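You operate a simulated robot arm through the tools that you are given. There is no shell and no other tool. Be economical: measure what you need, move in short steps, check, and stop when the job is done.

You are at the controls of a simulated robot arm. One attempt, no reset.

JOB
Dry the wet can in the tunnel and stand it on the tunnel's roof.
Fine: use the tunnel's dryer, off again; carriage back at load; the other cans stay. Set down upright: what you pick out.

It is judged by the outcome, as a careful person would: the job done as asked, and still so three seconds after it is handed in. It fails if anything else is knocked over, pushed out of place, dropped, spilled or broken.

ROBOT AND FRAMES
A 6-joint arm with a fingered hand, fixed in place. Base frame: the origin is at the foot of the arm, x ahead of it, y to its left, z up. Units: m, rad, N and s.
With the tool pointing down near the work surface it reaches from about 0.1 to 0.62 m from the base axis. Its first joint turns from -2.897 to 2.897 rad. Payload 4 kg.
The TCP is the grasp point between the finger pads, 0.022 m short of the fingertips. In the tool frame z runs along the fingers and y along their closing line. Largest opening 0.112 m; the body of the gripper starts 0.06 m behind the TCP. The gripper is a hand of 4 fingers: y runs from the thumb to the fingers, the wrist lies at [0, 0, -0.218] in the tool frame.
Orientation is told as [roll, pitch, yaw] about the base's x, y, z axes, in that order, counted from this pose: with the fingers straight down and closing along the base's y, the tool's x points along the base's -x, its y along +y and its z along -z.

CONTROLS
- The arm moves only by the tool drive_tool. Its argument "targets" is a list that holds one entry, the list of rows, each a list of 6 numbers: the turn, a rotation vector about the tool's x, y, z in rad, then the shift along the tool's x, y, z in m. In form: [[[ax, ay, az, dx, dy, dz], ...]]. A call has 1 to 8 rows; each row shifts and turns the commanded pose from where the row before left it, along the tool's axes as they then stand. Each row takes 0.2 s and may step no farther than 0.05 m and 0.15 rad from the row before; otherwise, the whole call is refused. Where a pose cannot be reached the arm comes as near as it can. A force on the tool above 40 N (or 10 N above the force at the start of the call, whichever is more), or a blocked arm, ends the call early, and 0.2 s more pass. In this call time passes only in rows, and 0.2 s behind the last. The reply holds the time, the measured pose of the TCP, the force on the tool along the base axes, the opening and the grip force, in the units named above and with some noise, with the torque about the TCP (base axes, N m) and any sound that the robot's microphone picked up, and new pictures: "show" is both (left out), scene, wrist or none.
- Cameras (640 x 400 px; columns grow to the right, rows downward): "scene" is fixed at [0.0501, -0.6502, 1.4383]; the picture's right is [0.96, -0.27, 0.00], its down [-0.12, -0.44, -0.89] and it looks along [0.24, 0.86, -0.45] (base axes); focal length 334 px, centre (320, 200). "wrist" rides on the gripper at [0.069, 0.004, -0.083] in the tool frame; the picture's right is [-0.06, 1.00, 0.00], its down [-0.76, -0.05, -0.64] and it looks along [-0.64, -0.04, 0.77] (tool axes); focal length 243 px, centre (320, 200). There is no depth. A picture from a camera that has moved, and an enlarged one, comes with that camera's place and axes in the base frame and with its lens.
- move_fingers(finger1, finger2, finger3, thumb_bend): sets how far each is bent, from 0 (flat) to 100 (curled in); at 30 the hand is open as for a grip, at 70 the pads meet at the TCP. One left out holds its place. A second passes; each finger stops where it meets its share of the squeeze, and holds until it gets a number again. It is the only way to open and close the hand. It gives what a move gives, with no picture; readings hold the bend of each and the force on the fingers (four entries, about 0 where the hand has none), thumb and palm.
- close_up(camera, box): a new picture of the part [left, top, right, bottom] of that camera's present view, enlarged. The clock stands still meanwhile.
- hand_in(): hands the job in; it is judged then, once.

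Go step by step. Nothing tells you positions but the pictures and the camera data: compare them with the known pose of the tool, close in by small moves and look again before you grip or let go. The budget is 120 turns and 200 pictures, counting those below and the enlarged ones. Unless the task says otherwise, let go and move clear before handing in, and close with one line.

The tools are called after "Emit:" as name(argument=value, ...) on one line, values as JSON. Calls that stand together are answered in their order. drive_tool: Moves the arm, as the interface text tells. Its arguments: {"type":"object","properties":{"targets":{"type":"array","items":{"type":"array","items":{"type":"array","items":{"type":"number"}}}},"show":{"type":"string","enum":["both","scene","wrist","none"]}},"required":["targets"]} The other tools are called the same way: move_fingers (finger1, finger2, finger3, thumb_bend) moves the fingers one by one; close_up (camera, box) takes an enlarged picture of a part of a camera's view; hand_in () hands the job in.

At the start:

```text
t: 0.0
eef_pos: [0.2023, 0.2577, 1.2941]
ee_rot: [0.0, -0.001, 0.0]
force: [-0.4, -0.7, 0.4]
moment: [-0.05, 0.01, -0.01]
opening: 0.112
gripper_force: 0.1
shape: jaw
bend: [30.0, 30.0, 30.0, 30.0]
finger forces: [0.1, 0.0, 0.0, 0.1, 0.0, 0.1]
```

scene: 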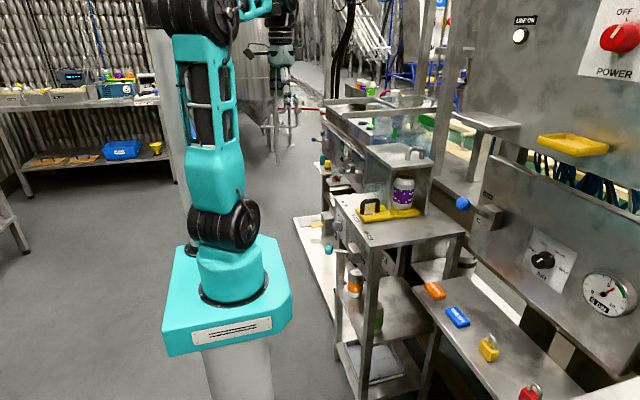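
wrist: 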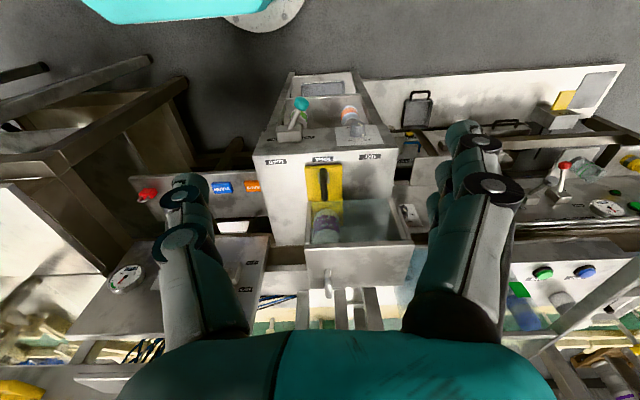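

I see a bench with a yellow carriage carrying a purple-labelled can in front of a tunnel-like box. I'll enlarge both views before moving anything.

Emit:
close_up(camera="scene", box=[310, 80, 510, 260])

Emit:
close_up(camera="wrist", box=[220, 60, 440, 300])

Emit:
close_up(camera="scene", box=[310, 180, 510, 400])

```text
2.22 times, centred on (410, 170) of scene
camera zoom: at [0.0501, -0.6502, 1.4383], right [0.96, -0.27, 0.0], down [-0.12, -0.44, -0.89], along [0.24, 0.86, -0.45], focal length 743 px, centre (120, 267)
```

zoom: 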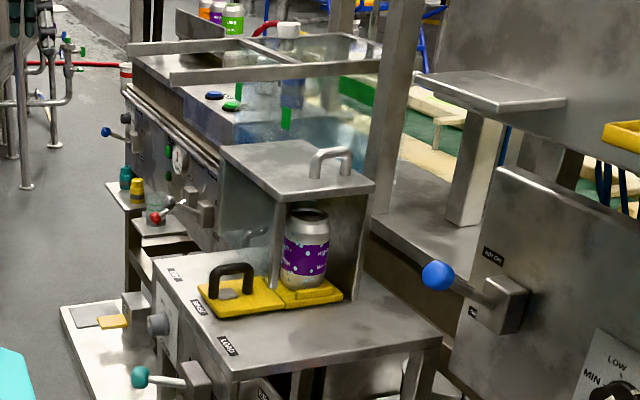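

```text
1.67 times, centred on (330, 180) of wrist
camera zoom: at [0.1321, 0.2628, 1.3768], right [0.06, 1.0, 0.0], down [0.76, -0.05, 0.64], along [0.64, -0.04, -0.77], focal length 404 px, centre (303, 233)
```

zoom: 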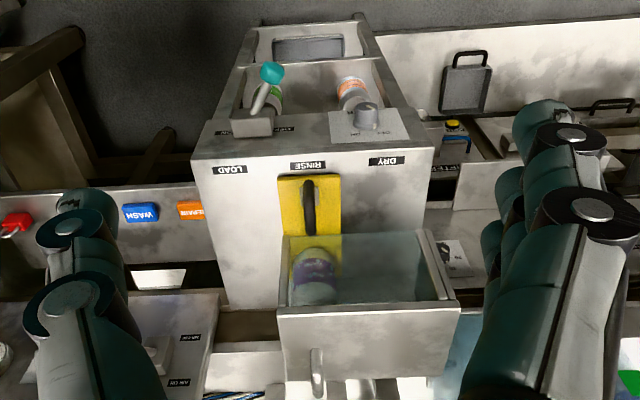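

```text
1.82 times, centred on (410, 290) of scene
camera zoom: at [0.0501, -0.6502, 1.4383], right [0.96, -0.27, 0.0], down [-0.12, -0.44, -0.89], along [0.24, 0.86, -0.45], focal length 608 px, centre (156, 36)
```

zoom: 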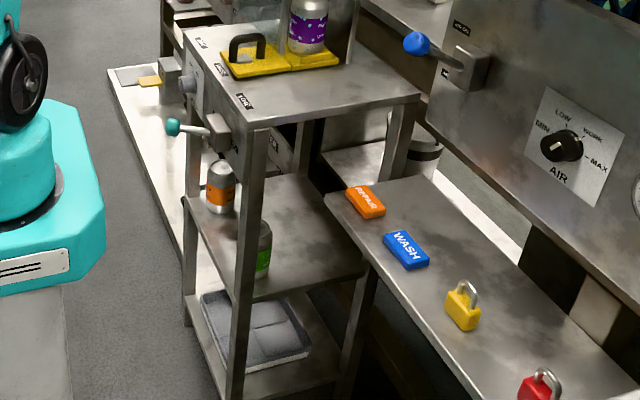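

The carriage looks to be at RINSE, with the purple can on it under the tunnel roof. I still need to find the dryer control, so I'll read the labels.

Emit:
close_up(camera="scene", box=[320, 180, 420, 280])

Emit:
close_up(camera="scene", box=[440, 150, 640, 330])

Emit:
close_up(camera="wrist", box=[260, 70, 400, 180])

Emit:
close_up(camera="scene", box=[350, 125, 440, 225])

```text
4.00 times, centred on (370, 230) of scene
camera zoom: at [0.0501, -0.6502, 1.4383], right [0.96, -0.27, 0.0], down [-0.12, -0.44, -0.89], along [0.24, 0.86, -0.45], focal length 1337 px, centre (120, 80)
```

zoom: 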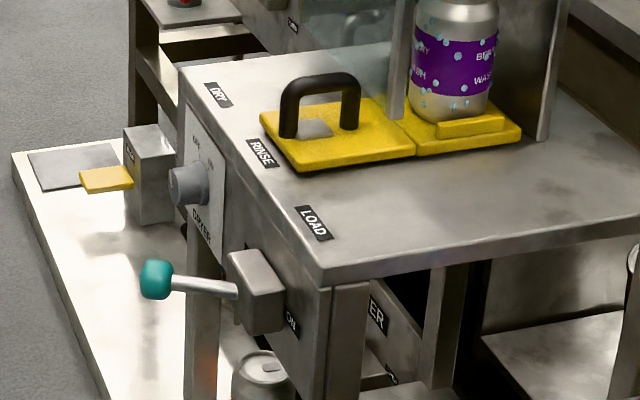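

```text
2.22 times, centred on (540, 240) of scene
camera zoom: at [0.0501, -0.6502, 1.4383], right [0.96, -0.27, 0.0], down [-0.12, -0.44, -0.89], along [0.24, 0.86, -0.45], focal length 743 px, centre (-169, 111)
```

zoom: 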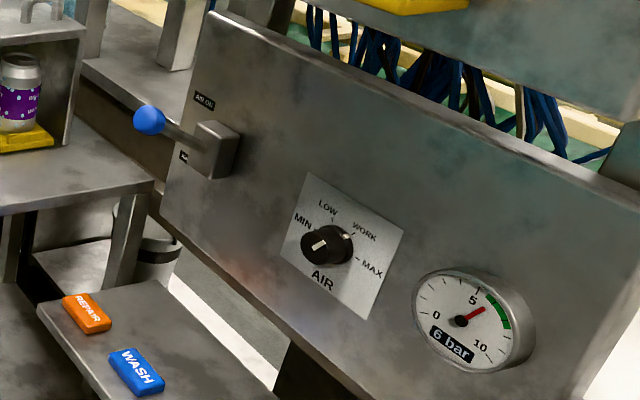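

```text
3.64 times, centred on (330, 125) of wrist
camera zoom: at [0.1321, 0.2628, 1.3768], right [0.06, 1.0, 0.0], down [0.76, -0.05, 0.64], along [0.64, -0.04, -0.77], focal length 882 px, centre (284, 473)
```

zoom: 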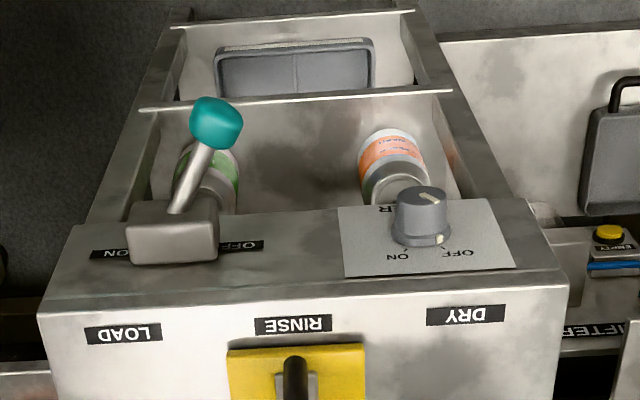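

```text
4.00 times, centred on (395, 175) of scene
camera zoom: at [0.0501, -0.6502, 1.4383], right [0.96, -0.27, 0.0], down [-0.12, -0.44, -0.89], along [0.24, 0.86, -0.45], focal length 1337 px, centre (20, 300)
```

zoom: 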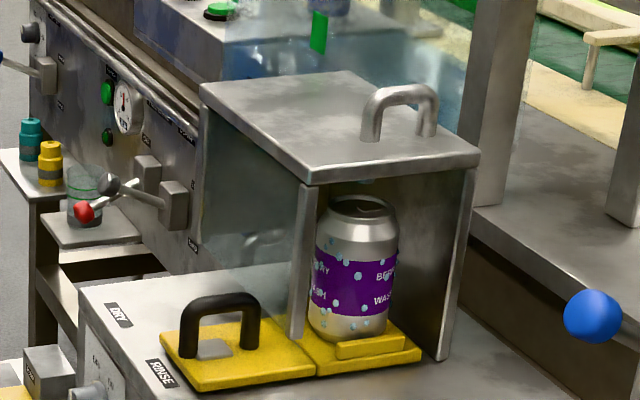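

The wet can is on the carriage at RINSE (y≈0.25). The labels put LOAD at y≈0.14 and DRY at y≈0.36, and the dryer knob is on the front face. I'll start by moving the hand above the carriage handle, near x 0.475, y 0.248.

Emit:
drive_tool(targets=[[[0, 0, 0, -0.032, -0.001, 0.025], [0, 0, 0, -0.032, -0.001, 0.025], [0, 0, 0, -0.032, -0.001, 0.025], [0, 0, 0, -0.032, -0.001, 0.025], [0, 0, 0, -0.032, -0.001, 0.025], [0, 0, 0, -0.032, -0.001, 0.025], [0, 0, 0, -0.032, -0.001, 0.025], [0, 0, 0, -0.032, -0.001, 0.025]]])

Emit:
close_up(camera="scene", box=[330, 110, 450, 230])

```text
t: 1.8
eef_pos: [0.4578, 0.2506, 1.0922]
ee_rot: [0.001, -0.001, 0.0]
force: [-0.6, 0.5, -0.2]
moment: [0.05, 0.02, -0.03]
opening: 0.112
gripper_force: 0.1
shape: jaw
bend: [30.0, 30.0, 30.0, 30.0]
finger forces: [0.0, 0.0, 0.0, 0.0, 0.0, 0.0]
camera wrist: at [0.3886, 0.2544, 1.1757], right [0.06, 1.0, 0.0], down [0.76, -0.05, 0.64], along [0.64, -0.04, -0.77], focal length 243 px, centre (320, 200)
```

scene: 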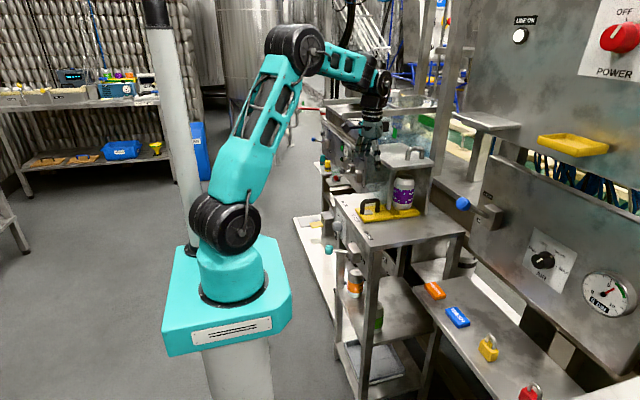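
wrist: 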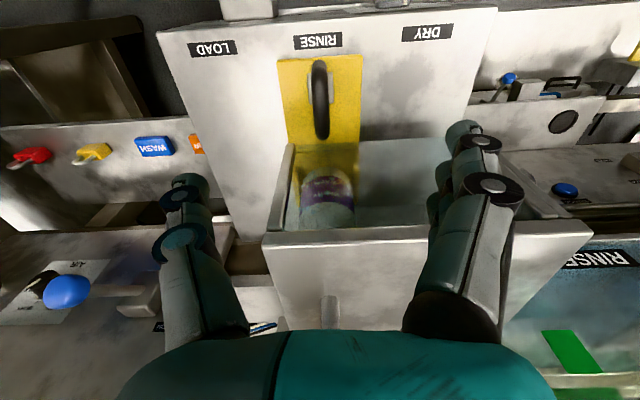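

```text
3.33 times, centred on (390, 170) of scene
camera zoom: at [0.0501, -0.6502, 1.4383], right [0.96, -0.27, 0.0], down [-0.12, -0.44, -0.89], along [0.24, 0.86, -0.45], focal length 1114 px, centre (87, 300)
```

zoom: 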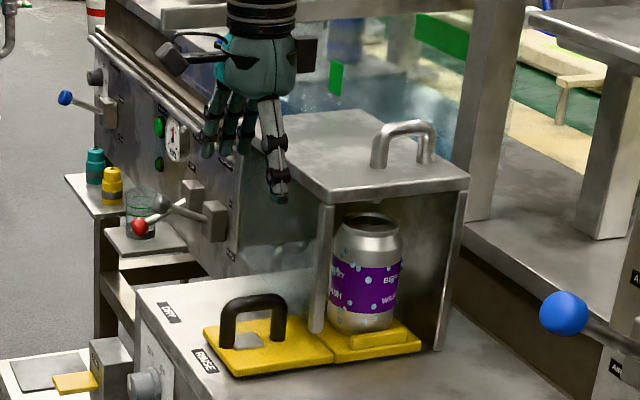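

The handle bar runs along x at y≈0.25, with its top near z 0.945. I'll tilt the hand back away from the tunnel's glass, narrow the opening, and come down over the handle.

Emit:
drive_tool(targets=[[[0, -0.15, 0, 0, 0, 0], [0, -0.15, 0, 0, 0, 0], [0, 0, 0, 0.012, 0, 0.043], [0, 0, 0, 0.012, 0, 0.043]]], show="none")

Emit:
move_fingers(finger1=48, finger2=48, finger3=48, thumb_bend=48)

Emit:
close_up(camera="scene", box=[330, 110, 450, 230])

Emit:
close_up(camera="wrist", box=[0, 0, 640, 400])

```text
t: 2.8
eef_pos: [0.4591, 0.2495, 1.0042]
ee_rot: [0.001, -0.301, 0.0]
force: [0.1, 0.2, 0.1]
moment: [0.02, 0.02, 0.0]
opening: 0.1119
gripper_force: 0.0
shape: jaw
bend: [30.0, 30.0, 30.0, 30.0]
finger forces: [0.0, 0.0, 0.0, 0.0, 0.0, 0.1]
```

```text
t: 3.8
eef_pos: [0.4597, 0.2497, 1.0049]
ee_rot: [-0.002, -0.3, -0.001]
force: [0.1, -0.3, -0.2]
moment: [0.0, 0.04, -0.02]
opening: 0.0642
gripper_force: 0.1
shape: fingers
bend: [48.0, 48.0, 48.0, 48.0]
finger forces: [0.0, 0.1, 0.0, 0.1, 0.0, 0.0]
```

```text
3.33 times, centred on (390, 170) of scene
camera zoom: at [0.0501, -0.6502, 1.4383], right [0.96, -0.27, 0.0], down [-0.12, -0.44, -0.89], along [0.24, 0.86, -0.45], focal length 1114 px, centre (87, 300)
```

zoom: 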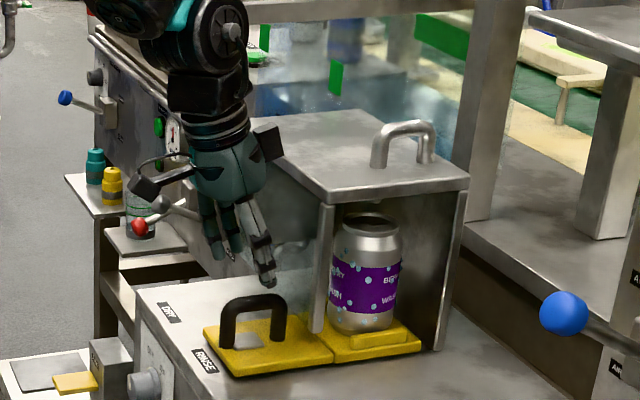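

```text
1.00 times, centred on (320, 200) of wrist
camera zoom: at [0.3691, 0.2544, 1.0631], right [0.06, 1.0, 0.02], down [0.54, -0.05, 0.84], along [0.84, -0.04, -0.54], focal length 243 px, centre (320, 200)
```

zoom: 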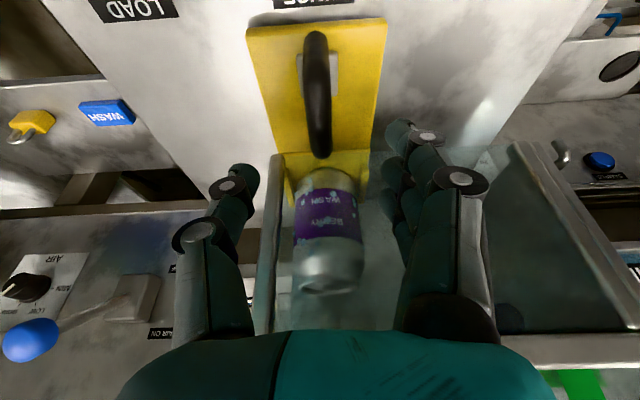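

The fingers straddle the bar from above, well centred. I'll lower about 6 cm around it.

Emit:
drive_tool(targets=[[[0, 0, 0, 0.0063, 0.001, 0.03], [0, 0, 0, 0.0063, 0, 0.03]]], show="wrist")

Emit:
close_up(camera="scene", box=[330, 110, 450, 230])

```text
t: 4.4
eef_pos: [0.4652, 0.2508, 0.9423]
ee_rot: [0.0, -0.301, 0.001]
force: [0.1, 1.1, -0.1]
moment: [-0.04, 0.01, 0.01]
opening: 0.064
gripper_force: 0.0
shape: fingers
bend: [48.0, 48.0, 48.0, 48.0]
finger forces: [0.0, 0.1, 0.0, 0.0, 0.0, 0.0]
camera wrist: at [0.3745, 0.2561, 1.002], right [0.06, 1.0, 0.02], down [0.54, -0.05, 0.84], along [0.84, -0.04, -0.54], focal length 243 px, centre (320, 200)
```

wrist: 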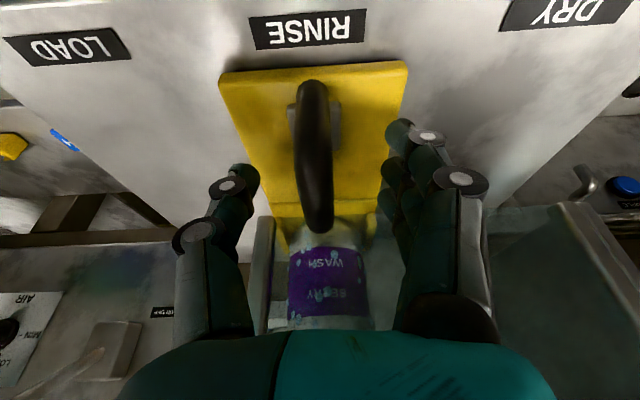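

```text
3.33 times, centred on (390, 170) of scene
camera zoom: at [0.0501, -0.6502, 1.4383], right [0.96, -0.27, 0.0], down [-0.12, -0.44, -0.89], along [0.24, 0.86, -0.45], focal length 1114 px, centre (87, 300)
```

zoom: 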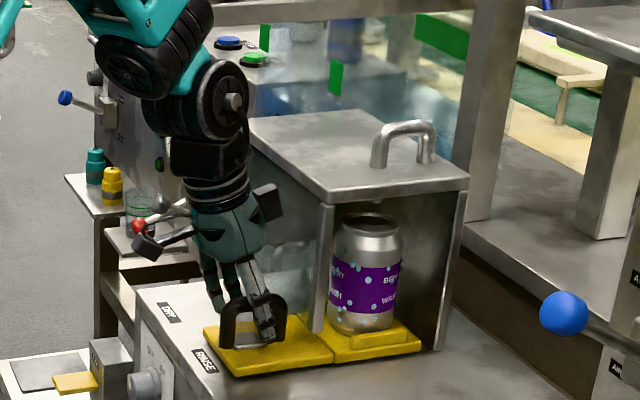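

The thumb should be on the near (-y) side of the handle. I'll enlarge the view to confirm it straddles the bar.

Emit:
close_up(camera="scene", box=[350, 185, 400, 225])

```text
10.00 times, centred on (375, 205) of scene
camera zoom: at [0.0501, -0.6502, 1.4383], right [0.96, -0.27, 0.0], down [-0.12, -0.44, -0.89], along [0.24, 0.86, -0.45], focal length 3343 px, centre (-230, 150)
```

zoom: 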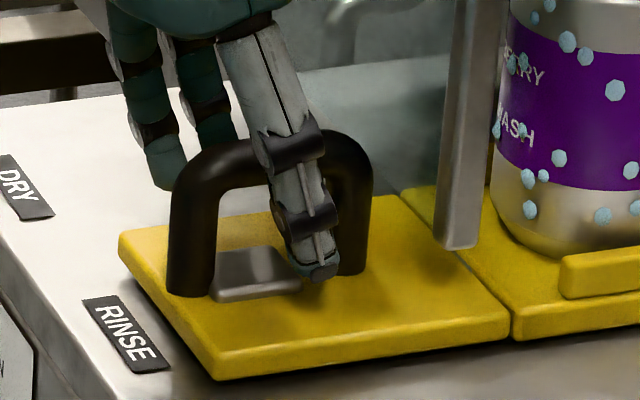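

The thumb is in front of the bar and the fingers are behind it. I'll close gently on the handle.

Emit:
move_fingers(finger1=66, finger2=66, finger3=66, thumb_bend=66)

Emit:
drive_tool(targets=[[[0, 0, 0, 0, 0.02, 0], [0, 0, 0, 0, 0.02, 0]]])

```text
t: 5.4
eef_pos: [0.4642, 0.251, 0.9429]
ee_rot: [0.0, -0.3, 0.001]
force: [-0.1, 0.0, 0.0]
moment: [-0.02, 0.03, 0.01]
opening: 0.0177
gripper_force: 0.1
shape: fingers
bend: [66.0, 66.0, 66.0, 66.0]
finger forces: [0.0, 0.0, 0.0, 0.0, 0.2, 0.1]
```

```text
t: 6.0
eef_pos: [0.4651, 0.2921, 0.9432]
ee_rot: [0.0, -0.302, 0.0]
force: [0.4, 1.0, 0.3]
moment: [0.0, 0.02, -0.02]
opening: 0.0176
gripper_force: 0.4
shape: fingers
bend: [66.0, 66.0, 65.0, 66.0]
finger forces: [0.2, 0.0, 0.3, 0.1, 0.0, 0.0]
camera wrist: at [0.3747, 0.2963, 1.0024], right [0.06, 1.0, 0.02], down [0.54, -0.05, 0.84], along [0.84, -0.04, -0.54], focal length 243 px, centre (320, 200)
```

scene: 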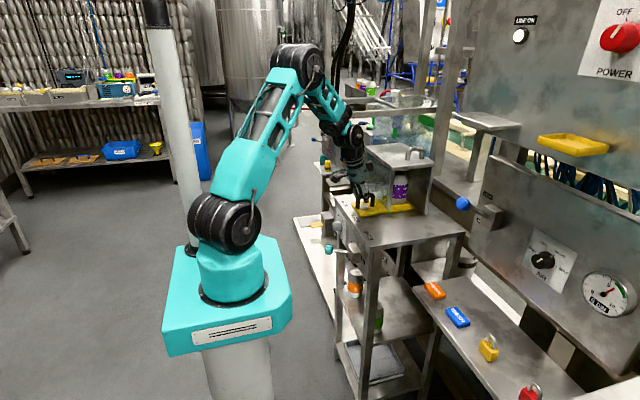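
wrist: 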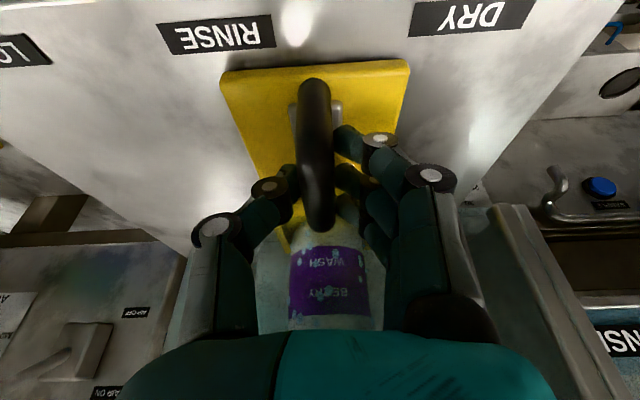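

The carriage follows smoothly. I'll push on to DRY in small steps, which leaves about 7 cm.

Emit:
drive_tool(targets=[[[0, 0, 0, 0, 0.02, 0], [0, 0, 0, 0, 0.02, 0], [0, 0, 0, 0, 0.015, 0], [0, 0, 0, 0, 0.01, 0], [0, 0, 0, 0, 0.004, 0]]])

Emit:
close_up(camera="scene", box=[330, 110, 450, 230])

```text
t: 7.2
eef_pos: [0.4644, 0.3601, 0.9435]
ee_rot: [0.001, -0.301, 0.0]
force: [-0.5, 0.1, 0.0]
moment: [0.0, -0.01, 0.01]
opening: 0.0173
gripper_force: 0.6
shape: fingers
bend: [66.0, 66.0, 65.0, 66.0]
finger forces: [0.0, 0.0, 0.2, 0.0, 0.1, 0.0]
camera wrist: at [0.3746, 0.3651, 1.0029], right [0.06, 1.0, 0.02], down [0.54, -0.05, 0.84], along [0.84, -0.04, -0.54], focal length 243 px, centre (320, 200)
```

scene: 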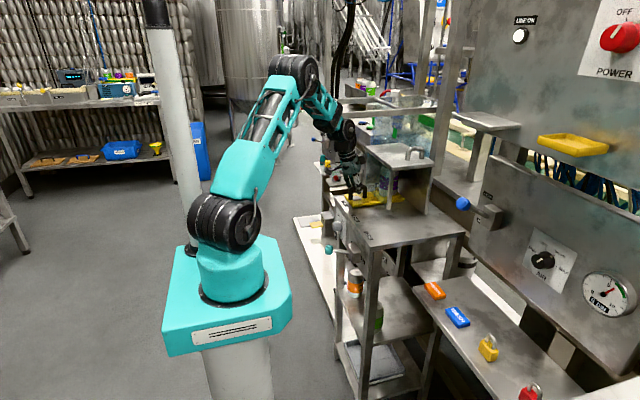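
wrist: 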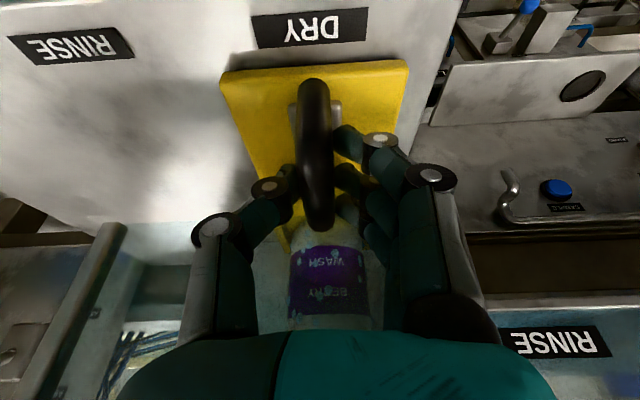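

```text
3.33 times, centred on (390, 170) of scene
camera zoom: at [0.0501, -0.6502, 1.4383], right [0.96, -0.27, 0.0], down [-0.12, -0.44, -0.89], along [0.24, 0.86, -0.45], focal length 1114 px, centre (87, 300)
```

zoom: 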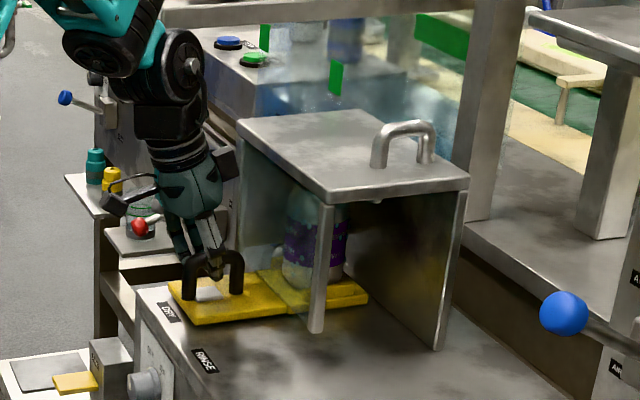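

The carriage is centred on DRY. I'll let go of the handle, back off upward and look at the dryer knob, which is around x 0.39, y 0.34, z 0.80.

Emit:
move_fingers(finger1=46, finger2=46, finger3=46, thumb_bend=46)

Emit:
drive_tool(targets=[[[0, 0, 0, 0, 0, -0.045], [0, 0, 0, 0, 0, -0.045], [0, 0, 0, 0.045, -0.01, -0.02], [0, 0, 0, 0.045, -0.01, -0.02], [0, 0, 0, 0.045, 0, -0.02]]])

Emit:
close_up(camera="scene", box=[325, 190, 385, 250])

```text
t: 8.2
eef_pos: [0.4641, 0.3606, 0.9439]
ee_rot: [0.0, -0.3, 0.001]
force: [-0.5, 0.0, -0.5]
moment: [0.0, 0.01, -0.03]
opening: 0.0679
gripper_force: 0.1
shape: fingers
bend: [46.0, 46.0, 46.0, 46.0]
finger forces: [0.0, 0.0, 0.0, 0.0, 0.1, 0.1]
```

```text
refused: row 3 steps farther than a row can; nothing moved
```

```text
6.67 times, centred on (355, 220) of scene
camera zoom: at [0.0501, -0.6502, 1.4383], right [0.96, -0.27, 0.0], down [-0.12, -0.44, -0.89], along [0.24, 0.86, -0.45], focal length 2229 px, centre (87, 67)
```

zoom: 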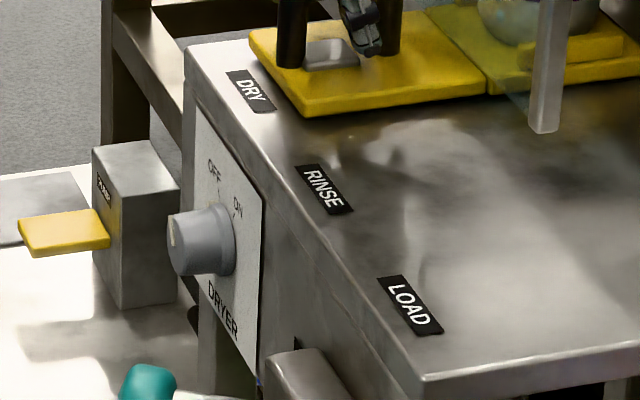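

Up at the top is OFF and to its right is ON, with the knob pointing near OFF. I'll retreat in smaller steps.

Emit:
drive_tool(targets=[[[0, 0, 0, 0, 0, -0.045], [0, 0, 0, 0, 0, -0.045], [0, 0, 0, 0.04, -0.01, -0.02], [0, 0, 0, 0.04, -0.01, -0.02], [0, 0, 0, 0.04, 0, -0.02], [0, 0, 0, 0.04, 0, -0.02], [0, 0, 0, 0.03, 0, -0.02]]])

Emit:
close_up(camera="wrist", box=[240, 0, 400, 100])

```text
t: 9.8
eef_pos: [0.2273, 0.3394, 1.0699]
ee_rot: [0.0, -0.3, 0.0]
force: [0.5, -0.2, 0.6]
moment: [0.0, 0.01, -0.02]
opening: 0.068
gripper_force: 0.1
shape: fingers
bend: [46.0, 46.0, 46.0, 46.0]
finger forces: [0.0, 0.0, 0.0, 0.0, 0.1, 0.1]
camera wrist: at [0.1371, 0.3441, 1.128], right [0.06, 1.0, 0.02], down [0.54, -0.05, 0.84], along [0.84, -0.04, -0.54], focal length 243 px, centre (320, 200)
```

scene: 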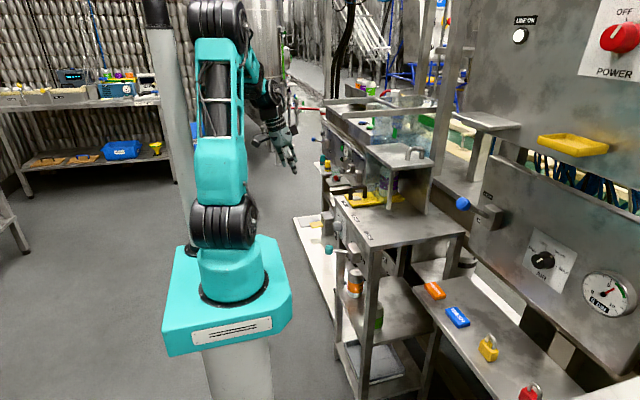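
wrist: 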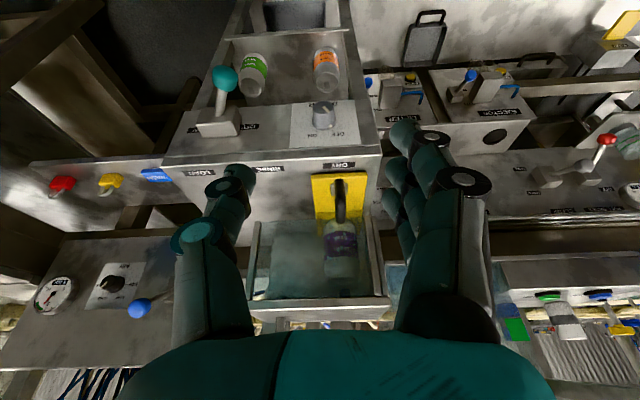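

```text
4.00 times, centred on (320, 50) of wrist
camera zoom: at [0.1371, 0.3441, 1.128], right [0.06, 1.0, 0.02], down [0.54, -0.05, 0.84], along [0.84, -0.04, -0.54], focal length 970 px, centre (320, 800)
```

zoom: 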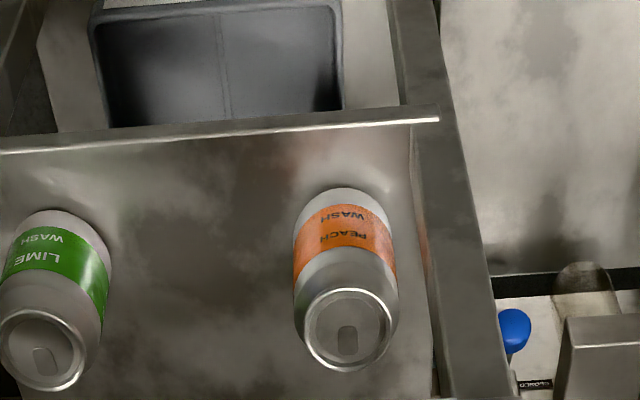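

The knob triangulates again to about (0.39, 0.34, 0.80). I'll come down in front of the bench and begin pitching the hand toward horizontal.

Emit:
drive_tool(targets=[[[0, 0, 0, -0.005, 0, 0.046], [0, 0, 0, -0.005, 0, 0.046], [0, 0, 0, -0.005, 0, 0.046], [0, 0, 0, -0.005, 0, 0.046], [0, -0.15, 0, 0, 0, 0], [0, -0.15, 0, 0, 0, 0], [0, -0.15, 0, 0, 0, 0], [0, -0.15, 0, 0, 0, 0]]])

```text
t: 11.6
eef_pos: [0.3025, 0.339, 0.8999]
ee_rot: [0.002, -0.903, -0.003]
force: [-0.4, 0.8, 0.9]
moment: [0.0, -0.01, 0.0]
opening: 0.0682
gripper_force: 0.1
shape: fingers
bend: [46.0, 46.0, 46.0, 46.0]
finger forces: [0.0, 0.1, 0.1, 0.0, 0.0, 0.0]
camera wrist: at [0.194, 0.3445, 0.8962], right [0.04, 1.0, 0.05], down [-0.03, -0.05, 1.0], along [1.0, -0.04, 0.03], focal length 243 px, centre (320, 200)
```

scene: 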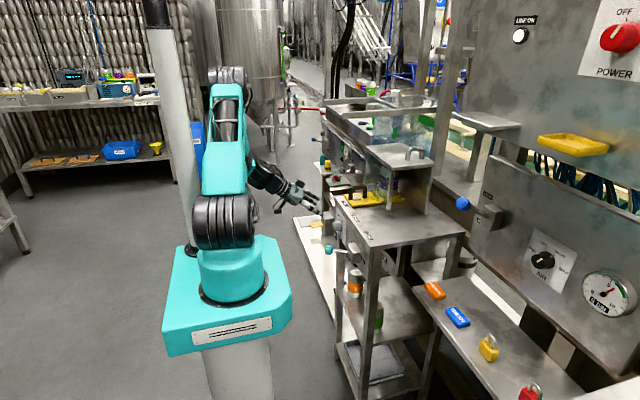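
wrist: 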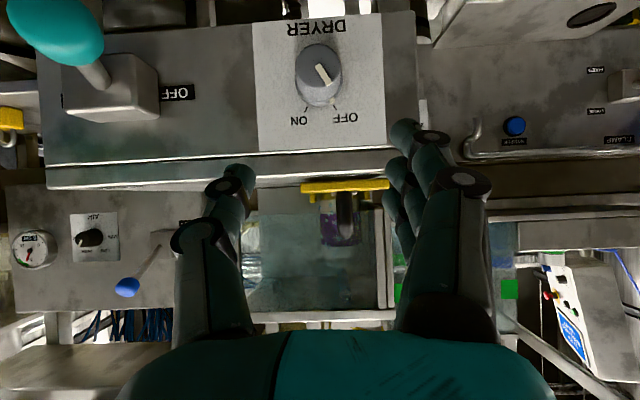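

The wrist camera now shows the DRYER dial clearly: the pointer is at OFF, and ON is about 60° clockwise seen from the front. I'll finish pitching to horizontal and pre-rotate the hand the other way to leave room for the turn.

Emit:
drive_tool(targets=[[[0, -0.15, 0, 0, 0, 0], [0, -0.15, 0, 0, 0, 0], [0, -0.15, 0, 0, 0, 0], [0, -0.15, 0, 0, 0, 0], [0, -0.065, 0, 0, 0, 0], [0, 0, -0.15, 0, 0, 0], [0, 0, -0.15, 0, 0, 0], [0, 0, -0.15, 0, 0, 0]]])

```text
t: 13.4
eef_pos: [0.2886, 0.3383, 0.8974]
ee_rot: [-1.371, -1.111, 1.386]
force: [0.3, 0.4, 0.6]
moment: [-0.02, -0.04, 0.01]
opening: 0.0682
gripper_force: 0.1
shape: fingers
bend: [46.0, 46.0, 46.0, 46.0]
finger forces: [0.0, 0.0, 0.0, 0.0, 0.0, 0.0]
out of reach, approached as far as the arm can: row 4, 5
camera wrist: at [0.2017, 0.3123, 0.8421], right [-0.03, 0.93, -0.38], down [-0.58, 0.29, 0.76], along [0.82, 0.24, 0.52], focal length 243 px, centre (320, 200)
```

scene: 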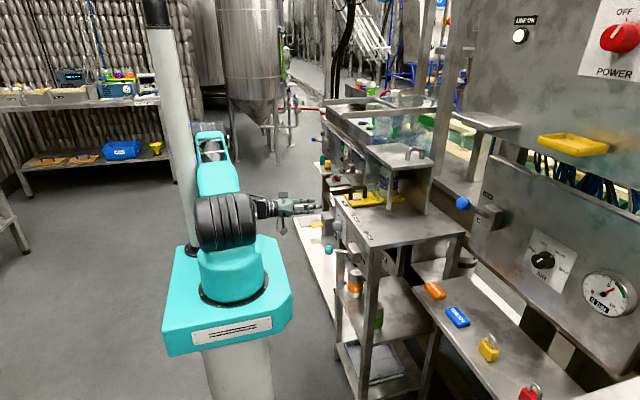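
wrist: 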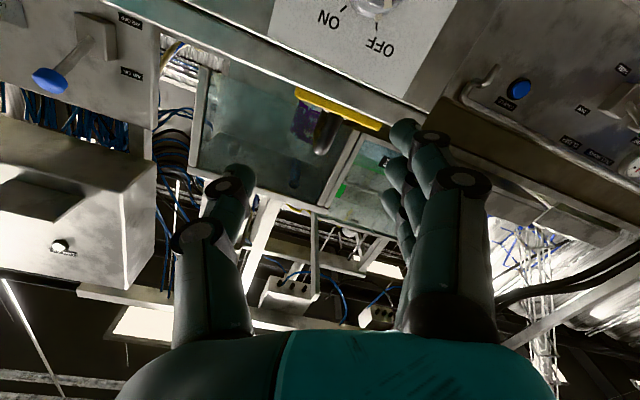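

The hand is close to horizontal and rolled about -26°. Next I'll lower it to knob height, still short of the knob.

Emit:
drive_tool(targets=[[[0, 0, 0, 0.027, 0.013, 0.0127], [0, 0, 0, 0.027, 0.013, 0.0127], [0, 0, 0, 0.027, 0.013, 0.0127]]])

Emit:
close_up(camera="scene", box=[280, 180, 390, 260])

```text
t: 14.2
eef_pos: [0.3024, 0.3375, 0.8052]
ee_rot: [-1.341, -1.11, 1.356]
force: [-0.5, -0.5, -0.7]
moment: [0.01, 0.02, 0.01]
opening: 0.0684
gripper_force: 0.2
shape: fingers
bend: [46.0, 46.0, 46.0, 46.0]
finger forces: [0.0, 0.0, 0.1, 0.0, 0.0, 0.0]
out of reach, approached as far as the arm can: row 2, 3
camera wrist: at [0.2139, 0.3127, 0.7505], right [-0.03, 0.93, -0.38], down [-0.56, 0.3, 0.77], along [0.83, 0.23, 0.51], focal length 243 px, centre (320, 200)
```

scene: 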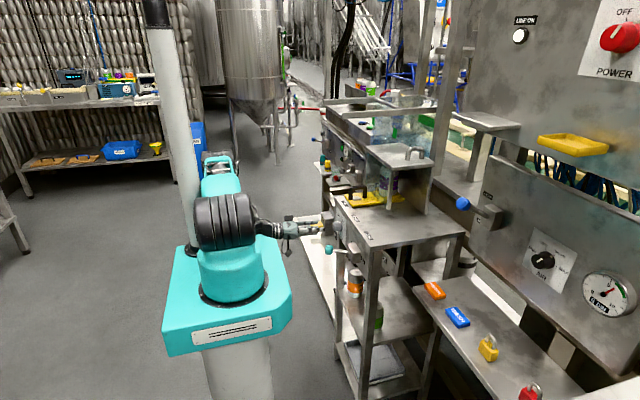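
wrist: 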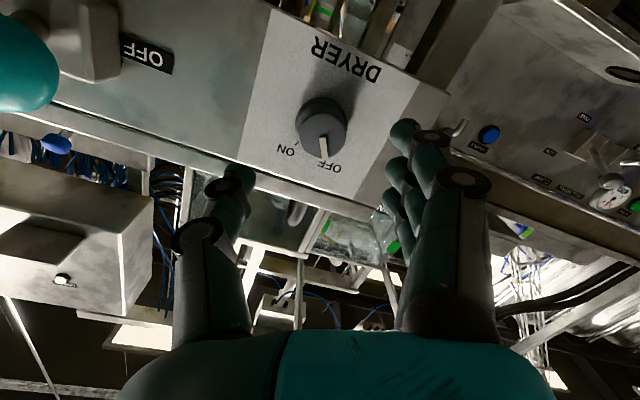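

```text
5.00 times, centred on (335, 220) of scene
camera zoom: at [0.0501, -0.6502, 1.4383], right [0.96, -0.27, 0.0], down [-0.12, -0.44, -0.89], along [0.24, 0.86, -0.45], focal length 1672 px, centre (245, 100)
```

zoom: 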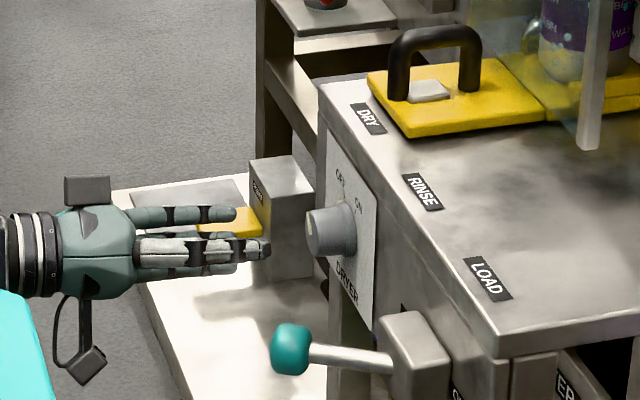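

The hand faces the knob, and I estimate the knob centre at y≈0.337, z≈0.798, with its front near x 0.37. I'll advance part way and check the alignment.

Emit:
drive_tool(targets=[[[0, 0, 0, 0.003, 0.001, 0.022], [0, 0, 0, 0.003, 0.001, 0.022]]], show="wrist")

Emit:
close_up(camera="scene", box=[300, 190, 380, 250])

```text
t: 14.8
eef_pos: [0.3185, 0.3427, 0.795]
ee_rot: [-1.307, -1.105, 1.317]
force: [-0.9, -0.4, 0.6]
moment: [0.0, 0.0, 0.01]
opening: 0.0683
gripper_force: 0.0
shape: fingers
bend: [46.0, 46.0, 46.0, 46.0]
finger forces: [0.0, 0.0, 0.0, 0.1, 0.1, 0.0]
out of reach, approached as far as the arm can: row 1, 2
camera wrist: at [0.2294, 0.3177, 0.7408], right [-0.03, 0.93, -0.38], down [-0.55, 0.3, 0.78], along [0.83, 0.23, 0.5], focal length 243 px, centre (320, 200)
```

wrist: 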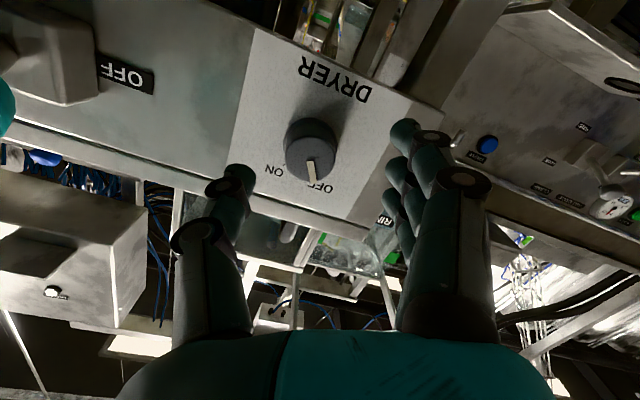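

```text
6.67 times, centred on (340, 220) of scene
camera zoom: at [0.0501, -0.6502, 1.4383], right [0.96, -0.27, 0.0], down [-0.12, -0.44, -0.89], along [0.24, 0.86, -0.45], focal length 2229 px, centre (187, 67)
```

zoom: 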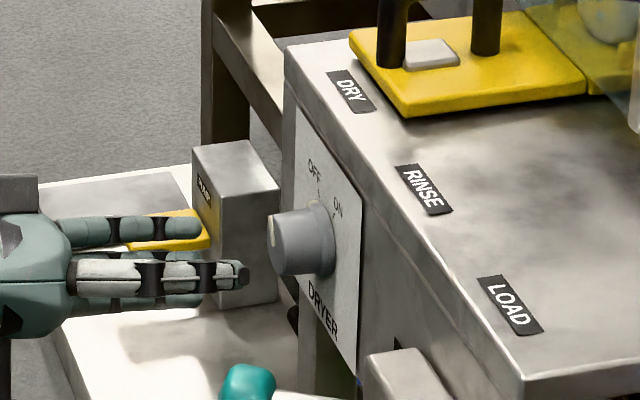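

The arm is at its limit with the hand this level, so I'll ease the pitch down a little to get back in reach and then look again.

Emit:
drive_tool(targets=[[[-0.054, 0.113, 0, 0, 0, 0], [-0.054, 0.113, 0, 0, 0, 0]]], show="wrist")

```text
t: 15.4
eef_pos: [0.3191, 0.3417, 0.7952]
ee_rot: [-0.888, -1.013, 0.96]
force: [-0.2, 1.0, -1.3]
moment: [0.02, 0.0, -0.02]
opening: 0.0682
gripper_force: 0.0
shape: fingers
bend: [46.0, 46.0, 46.0, 46.0]
finger forces: [0.1, 0.0, 0.1, 0.1, 0.1, 0.1]
camera wrist: at [0.2196, 0.3169, 0.7622], right [-0.12, 0.93, -0.36], down [-0.37, 0.29, 0.88], along [0.92, 0.24, 0.3], focal length 243 px, centre (320, 200)
```

wrist: 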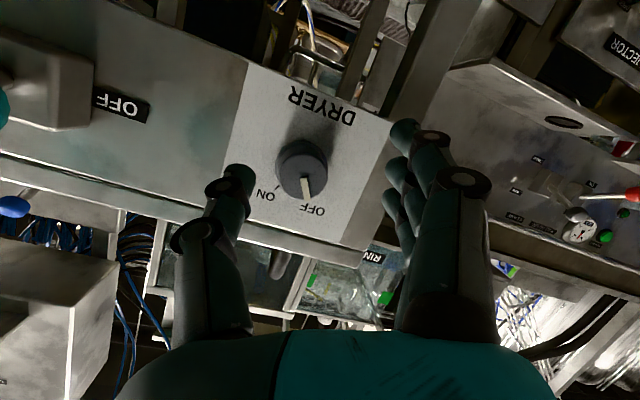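

Reachable again, and the knob sits at about (0.375, 0.338, 0.797). I'll advance so the thumb and middle finger straddle it.

Emit:
drive_tool(targets=[[[0, 0, 0, -0.0055, -0.004, 0.017], [0, 0, 0, -0.0055, -0.004, 0.017]]], show="wrist")

Emit:
close_up(camera="scene", box=[300, 190, 380, 250])

```text
t: 16.0
eef_pos: [0.3562, 0.3385, 0.7964]
ee_rot: [-0.891, -1.015, 0.961]
force: [0.1, -0.2, -0.7]
moment: [0.0, -0.01, 0.02]
opening: 0.0683
gripper_force: 0.1
shape: fingers
bend: [46.0, 46.0, 46.0, 46.0]
finger forces: [0.1, 0.0, 0.0, 0.0, 0.0, 0.0]
camera wrist: at [0.2567, 0.3141, 0.7637], right [-0.12, 0.93, -0.36], down [-0.37, 0.29, 0.88], along [0.92, 0.24, 0.31], focal length 243 px, centre (320, 200)
```

wrist: 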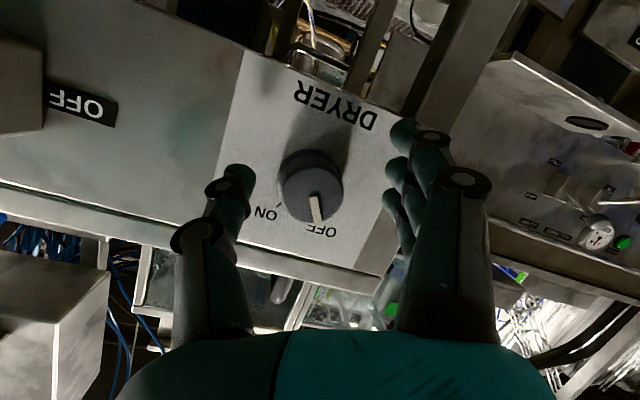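

```text
6.67 times, centred on (340, 220) of scene
camera zoom: at [0.0501, -0.6502, 1.4383], right [0.96, -0.27, 0.0], down [-0.12, -0.44, -0.89], along [0.24, 0.86, -0.45], focal length 2229 px, centre (187, 67)
```

zoom: 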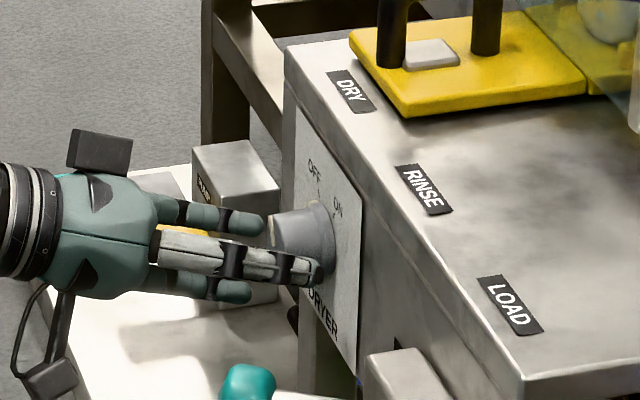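

Alignment looks good. I'll go in about 12 mm more and close just the thumb and middle finger on the knob.

Emit:
drive_tool(targets=[[[0, 0, 0, -0.004, -0.002, 0.012]]], show="none")

Emit:
move_fingers(finger2=66, thumb_bend=66)

Emit:
close_up(camera="scene", box=[300, 190, 380, 250])

Emit:
close_up(camera="wrist", box=[160, 80, 480, 280])

```text
t: 16.4
eef_pos: [0.3698, 0.3387, 0.7972]
ee_rot: [-0.891, -1.015, 0.963]
force: [1.3, 0.7, 0.1]
moment: [0.04, 0.0, 0.02]
opening: 0.0681
gripper_force: 0.1
shape: fingers
bend: [46.0, 46.0, 46.0, 46.0]
finger forces: [0.0, 0.0, 0.0, 0.1, 0.1, 0.1]
```

```text
t: 17.4
eef_pos: [0.3698, 0.339, 0.7978]
ee_rot: [-0.894, -1.014, 0.961]
force: [3.0, -5.8, -1.0]
moment: [0.02, 0.04, -0.11]
opening: 0.0515
gripper_force: 5.0
shape: fingers
bend: [46.0, 63.0, 46.0, 62.0]
finger forces: [0.1, 1.7, 0.0, 0.1, 7.8, 0.1]
```

```text
6.67 times, centred on (340, 220) of scene
camera zoom: at [0.0501, -0.6502, 1.4383], right [0.96, -0.27, 0.0], down [-0.12, -0.44, -0.89], along [0.24, 0.86, -0.45], focal length 2229 px, centre (187, 67)
```

zoom: 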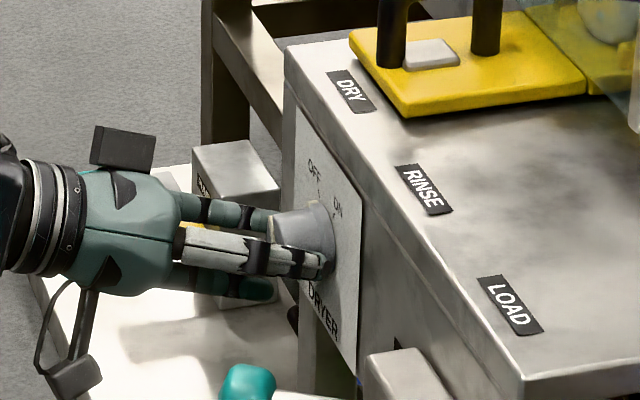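

```text
2.00 times, centred on (320, 180) of wrist
camera zoom: at [0.2692, 0.3136, 0.7638], right [-0.12, 0.93, -0.36], down [-0.37, 0.29, 0.88], along [0.92, 0.24, 0.31], focal length 485 px, centre (320, 240)
```

zoom: 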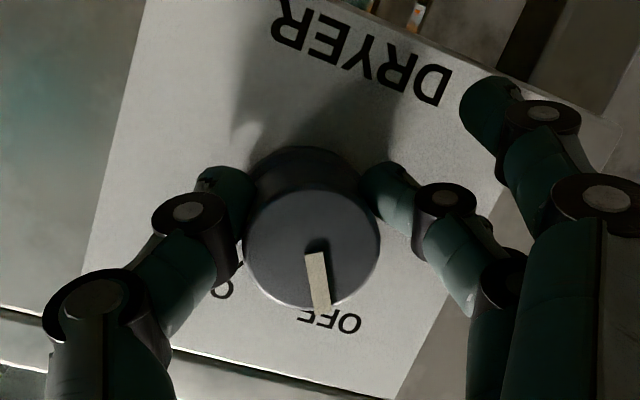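

The thumb and middle finger hold the knob, so I'll turn it clockwise, starting with about 0.5 rad.

Emit:
drive_tool(targets=[[[-0.039, -0.018, 0.123, 0, 0, 0], [-0.039, -0.018, 0.123, 0, 0, 0], [-0.039, -0.018, 0.123, 0, 0, 0], [-0.039, -0.018, 0.123, 0, 0, 0]]], show="wrist")

Emit:
close_up(camera="wrist", box=[160, 80, 480, 280])

```text
t: 18.4
eef_pos: [0.367, 0.3399, 0.7967]
ee_rot: [0.313, -1.26, -0.158]
force: [2.5, -1.2, -2.4]
moment: [-0.01, 0.07, 0.0]
opening: 0.0497
gripper_force: 3.9
shape: fingers
bend: [46.0, 62.0, 46.0, 63.0]
finger forces: [0.0, 3.3, 0.1, 0.0, 4.5, 0.0]
camera wrist: at [0.2688, 0.3344, 0.7554], right [-0.12, 0.98, 0.15], down [-0.37, -0.19, 0.91], along [0.92, 0.05, 0.38], focal length 243 px, centre (320, 200)
```

wrist: 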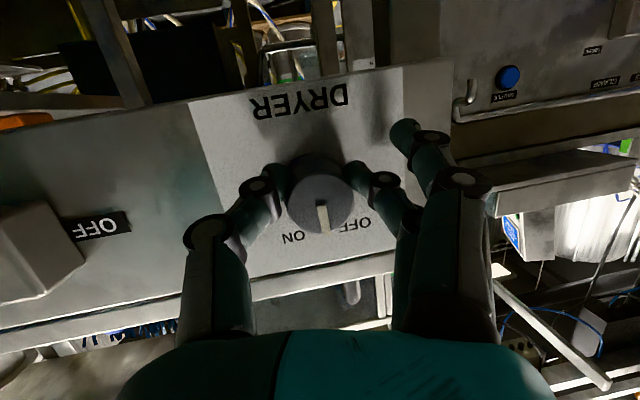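

```text
2.00 times, centred on (320, 180) of wrist
camera zoom: at [0.2688, 0.3344, 0.7554], right [-0.12, 0.98, 0.15], down [-0.37, -0.19, 0.91], along [0.92, 0.05, 0.38], focal length 485 px, centre (320, 240)
```

zoom: 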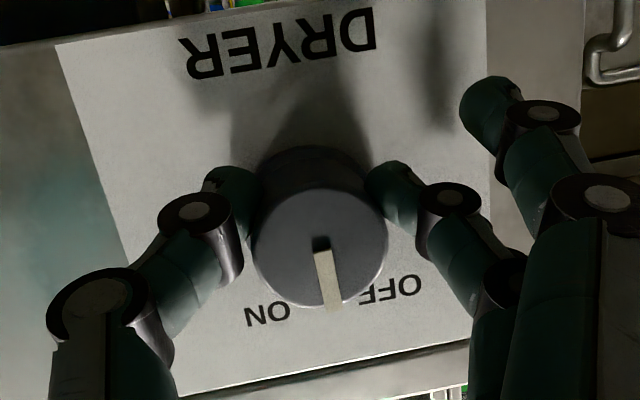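

The knob turns with the hand, and the pointer is now midway between OFF and ON. I'll turn it the rest of the way.

Emit:
drive_tool(targets=[[[-0.039, -0.018, 0.123, 0, 0, 0], [-0.039, -0.018, 0.123, 0, 0, 0], [-0.039, -0.018, 0.123, 0, 0, 0], [-0.039, -0.018, 0.123, 0, 0, 0]]], show="scene")

Emit:
close_up(camera="wrist", box=[160, 80, 480, 280])

```text
t: 19.4
eef_pos: [0.3767, 0.4181, 0.7993]
ee_rot: [1.252, -0.927, -1.029]
force: [-0.2, -1.1, -0.9]
moment: [0.01, 0.0, -0.02]
opening: 0.0421
gripper_force: 0.1
shape: fingers
bend: [46.0, 66.0, 46.0, 66.0]
finger forces: [0.0, 0.0, 0.0, 0.1, 0.0, 0.0]
out of reach, approached as far as the arm can: row 1, 2, 3, 4
```

scene: 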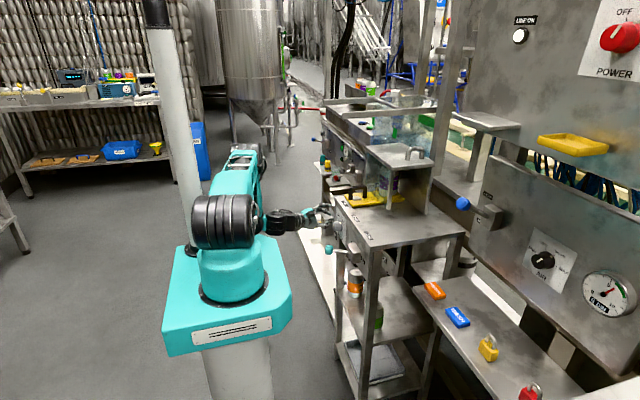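

```text
2.00 times, centred on (320, 180) of wrist
camera zoom: at [0.2754, 0.4349, 0.7622], right [-0.1, 0.78, 0.62], down [-0.36, -0.61, 0.71], along [0.93, -0.15, 0.34], focal length 485 px, centre (320, 240)
```

zoom: 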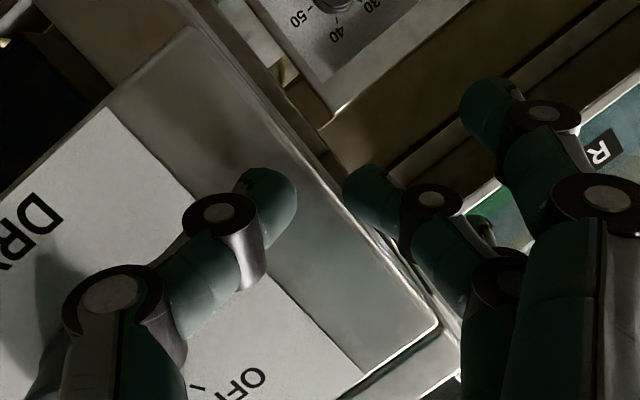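

An out-of-reach move carried the hand to +y and off the knob. Forces stayed low, but I'll look before backing off.

Emit:
close_up(camera="scene", box=[290, 190, 390, 260])

Emit:
close_up(camera="wrist", box=[0, 0, 640, 400])

```text
5.71 times, centred on (340, 225) of scene
camera zoom: at [0.0501, -0.6502, 1.4383], right [0.96, -0.27, 0.0], down [-0.12, -0.44, -0.89], along [0.24, 0.86, -0.45], focal length 1910 px, centre (206, 57)
```

zoom: 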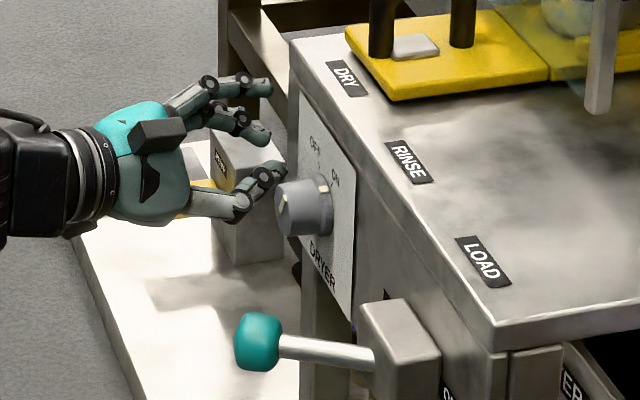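

```text
1.00 times, centred on (320, 200) of wrist
camera zoom: at [0.2754, 0.4349, 0.7622], right [-0.1, 0.78, 0.62], down [-0.36, -0.61, 0.71], along [0.93, -0.15, 0.34], focal length 243 px, centre (320, 200)
```

zoom: 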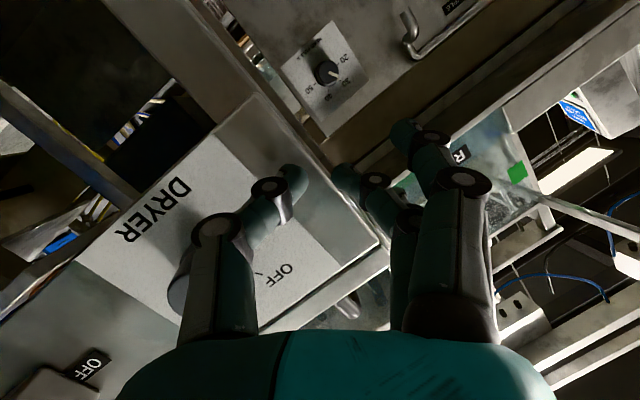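

Nothing seems touched: the box and flap are in place. I'll back straight out, roll the hand back to its earlier angle and regrip for the second half of the turn.

Emit:
drive_tool(targets=[[[0, 0, 0, 0, 0, -0.04], [0, 0, -0.13, 0, -0.01, -0.02], [0, 0, -0.13, 0, 0, 0], [0, 0, -0.13, 0, 0, 0], [0, 0, -0.13, 0, 0, 0]]], show="wrist")

Emit:
close_up(camera="scene", box=[290, 190, 390, 260])

```text
t: 20.6
eef_pos: [0.3175, 0.4284, 0.8041]
ee_rot: [0.477, -1.365, -0.201]
force: [-0.4, -0.8, 0.2]
moment: [0.0, 0.0, -0.01]
opening: 0.042
gripper_force: 0.0
shape: fingers
bend: [46.0, 66.0, 46.0, 66.0]
finger forces: [0.0, 0.0, 0.0, 0.0, 0.0, 0.0]
out of reach, approached as far as the arm can: row 1, 2, 3
camera wrist: at [0.2244, 0.4129, 0.7518], right [-0.25, 0.96, 0.16], down [-0.44, -0.26, 0.86], along [0.86, 0.15, 0.48], focal length 243 px, centre (320, 200)
```

wrist: 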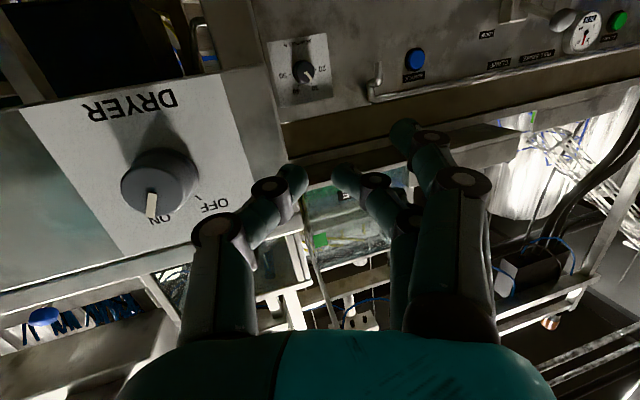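

```text
5.71 times, centred on (340, 225) of scene
camera zoom: at [0.0501, -0.6502, 1.4383], right [0.96, -0.27, 0.0], down [-0.12, -0.44, -0.89], along [0.24, 0.86, -0.45], focal length 1910 px, centre (206, 57)
```

zoom: 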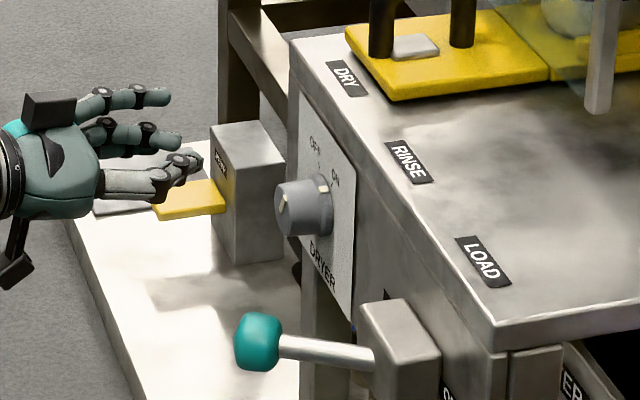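

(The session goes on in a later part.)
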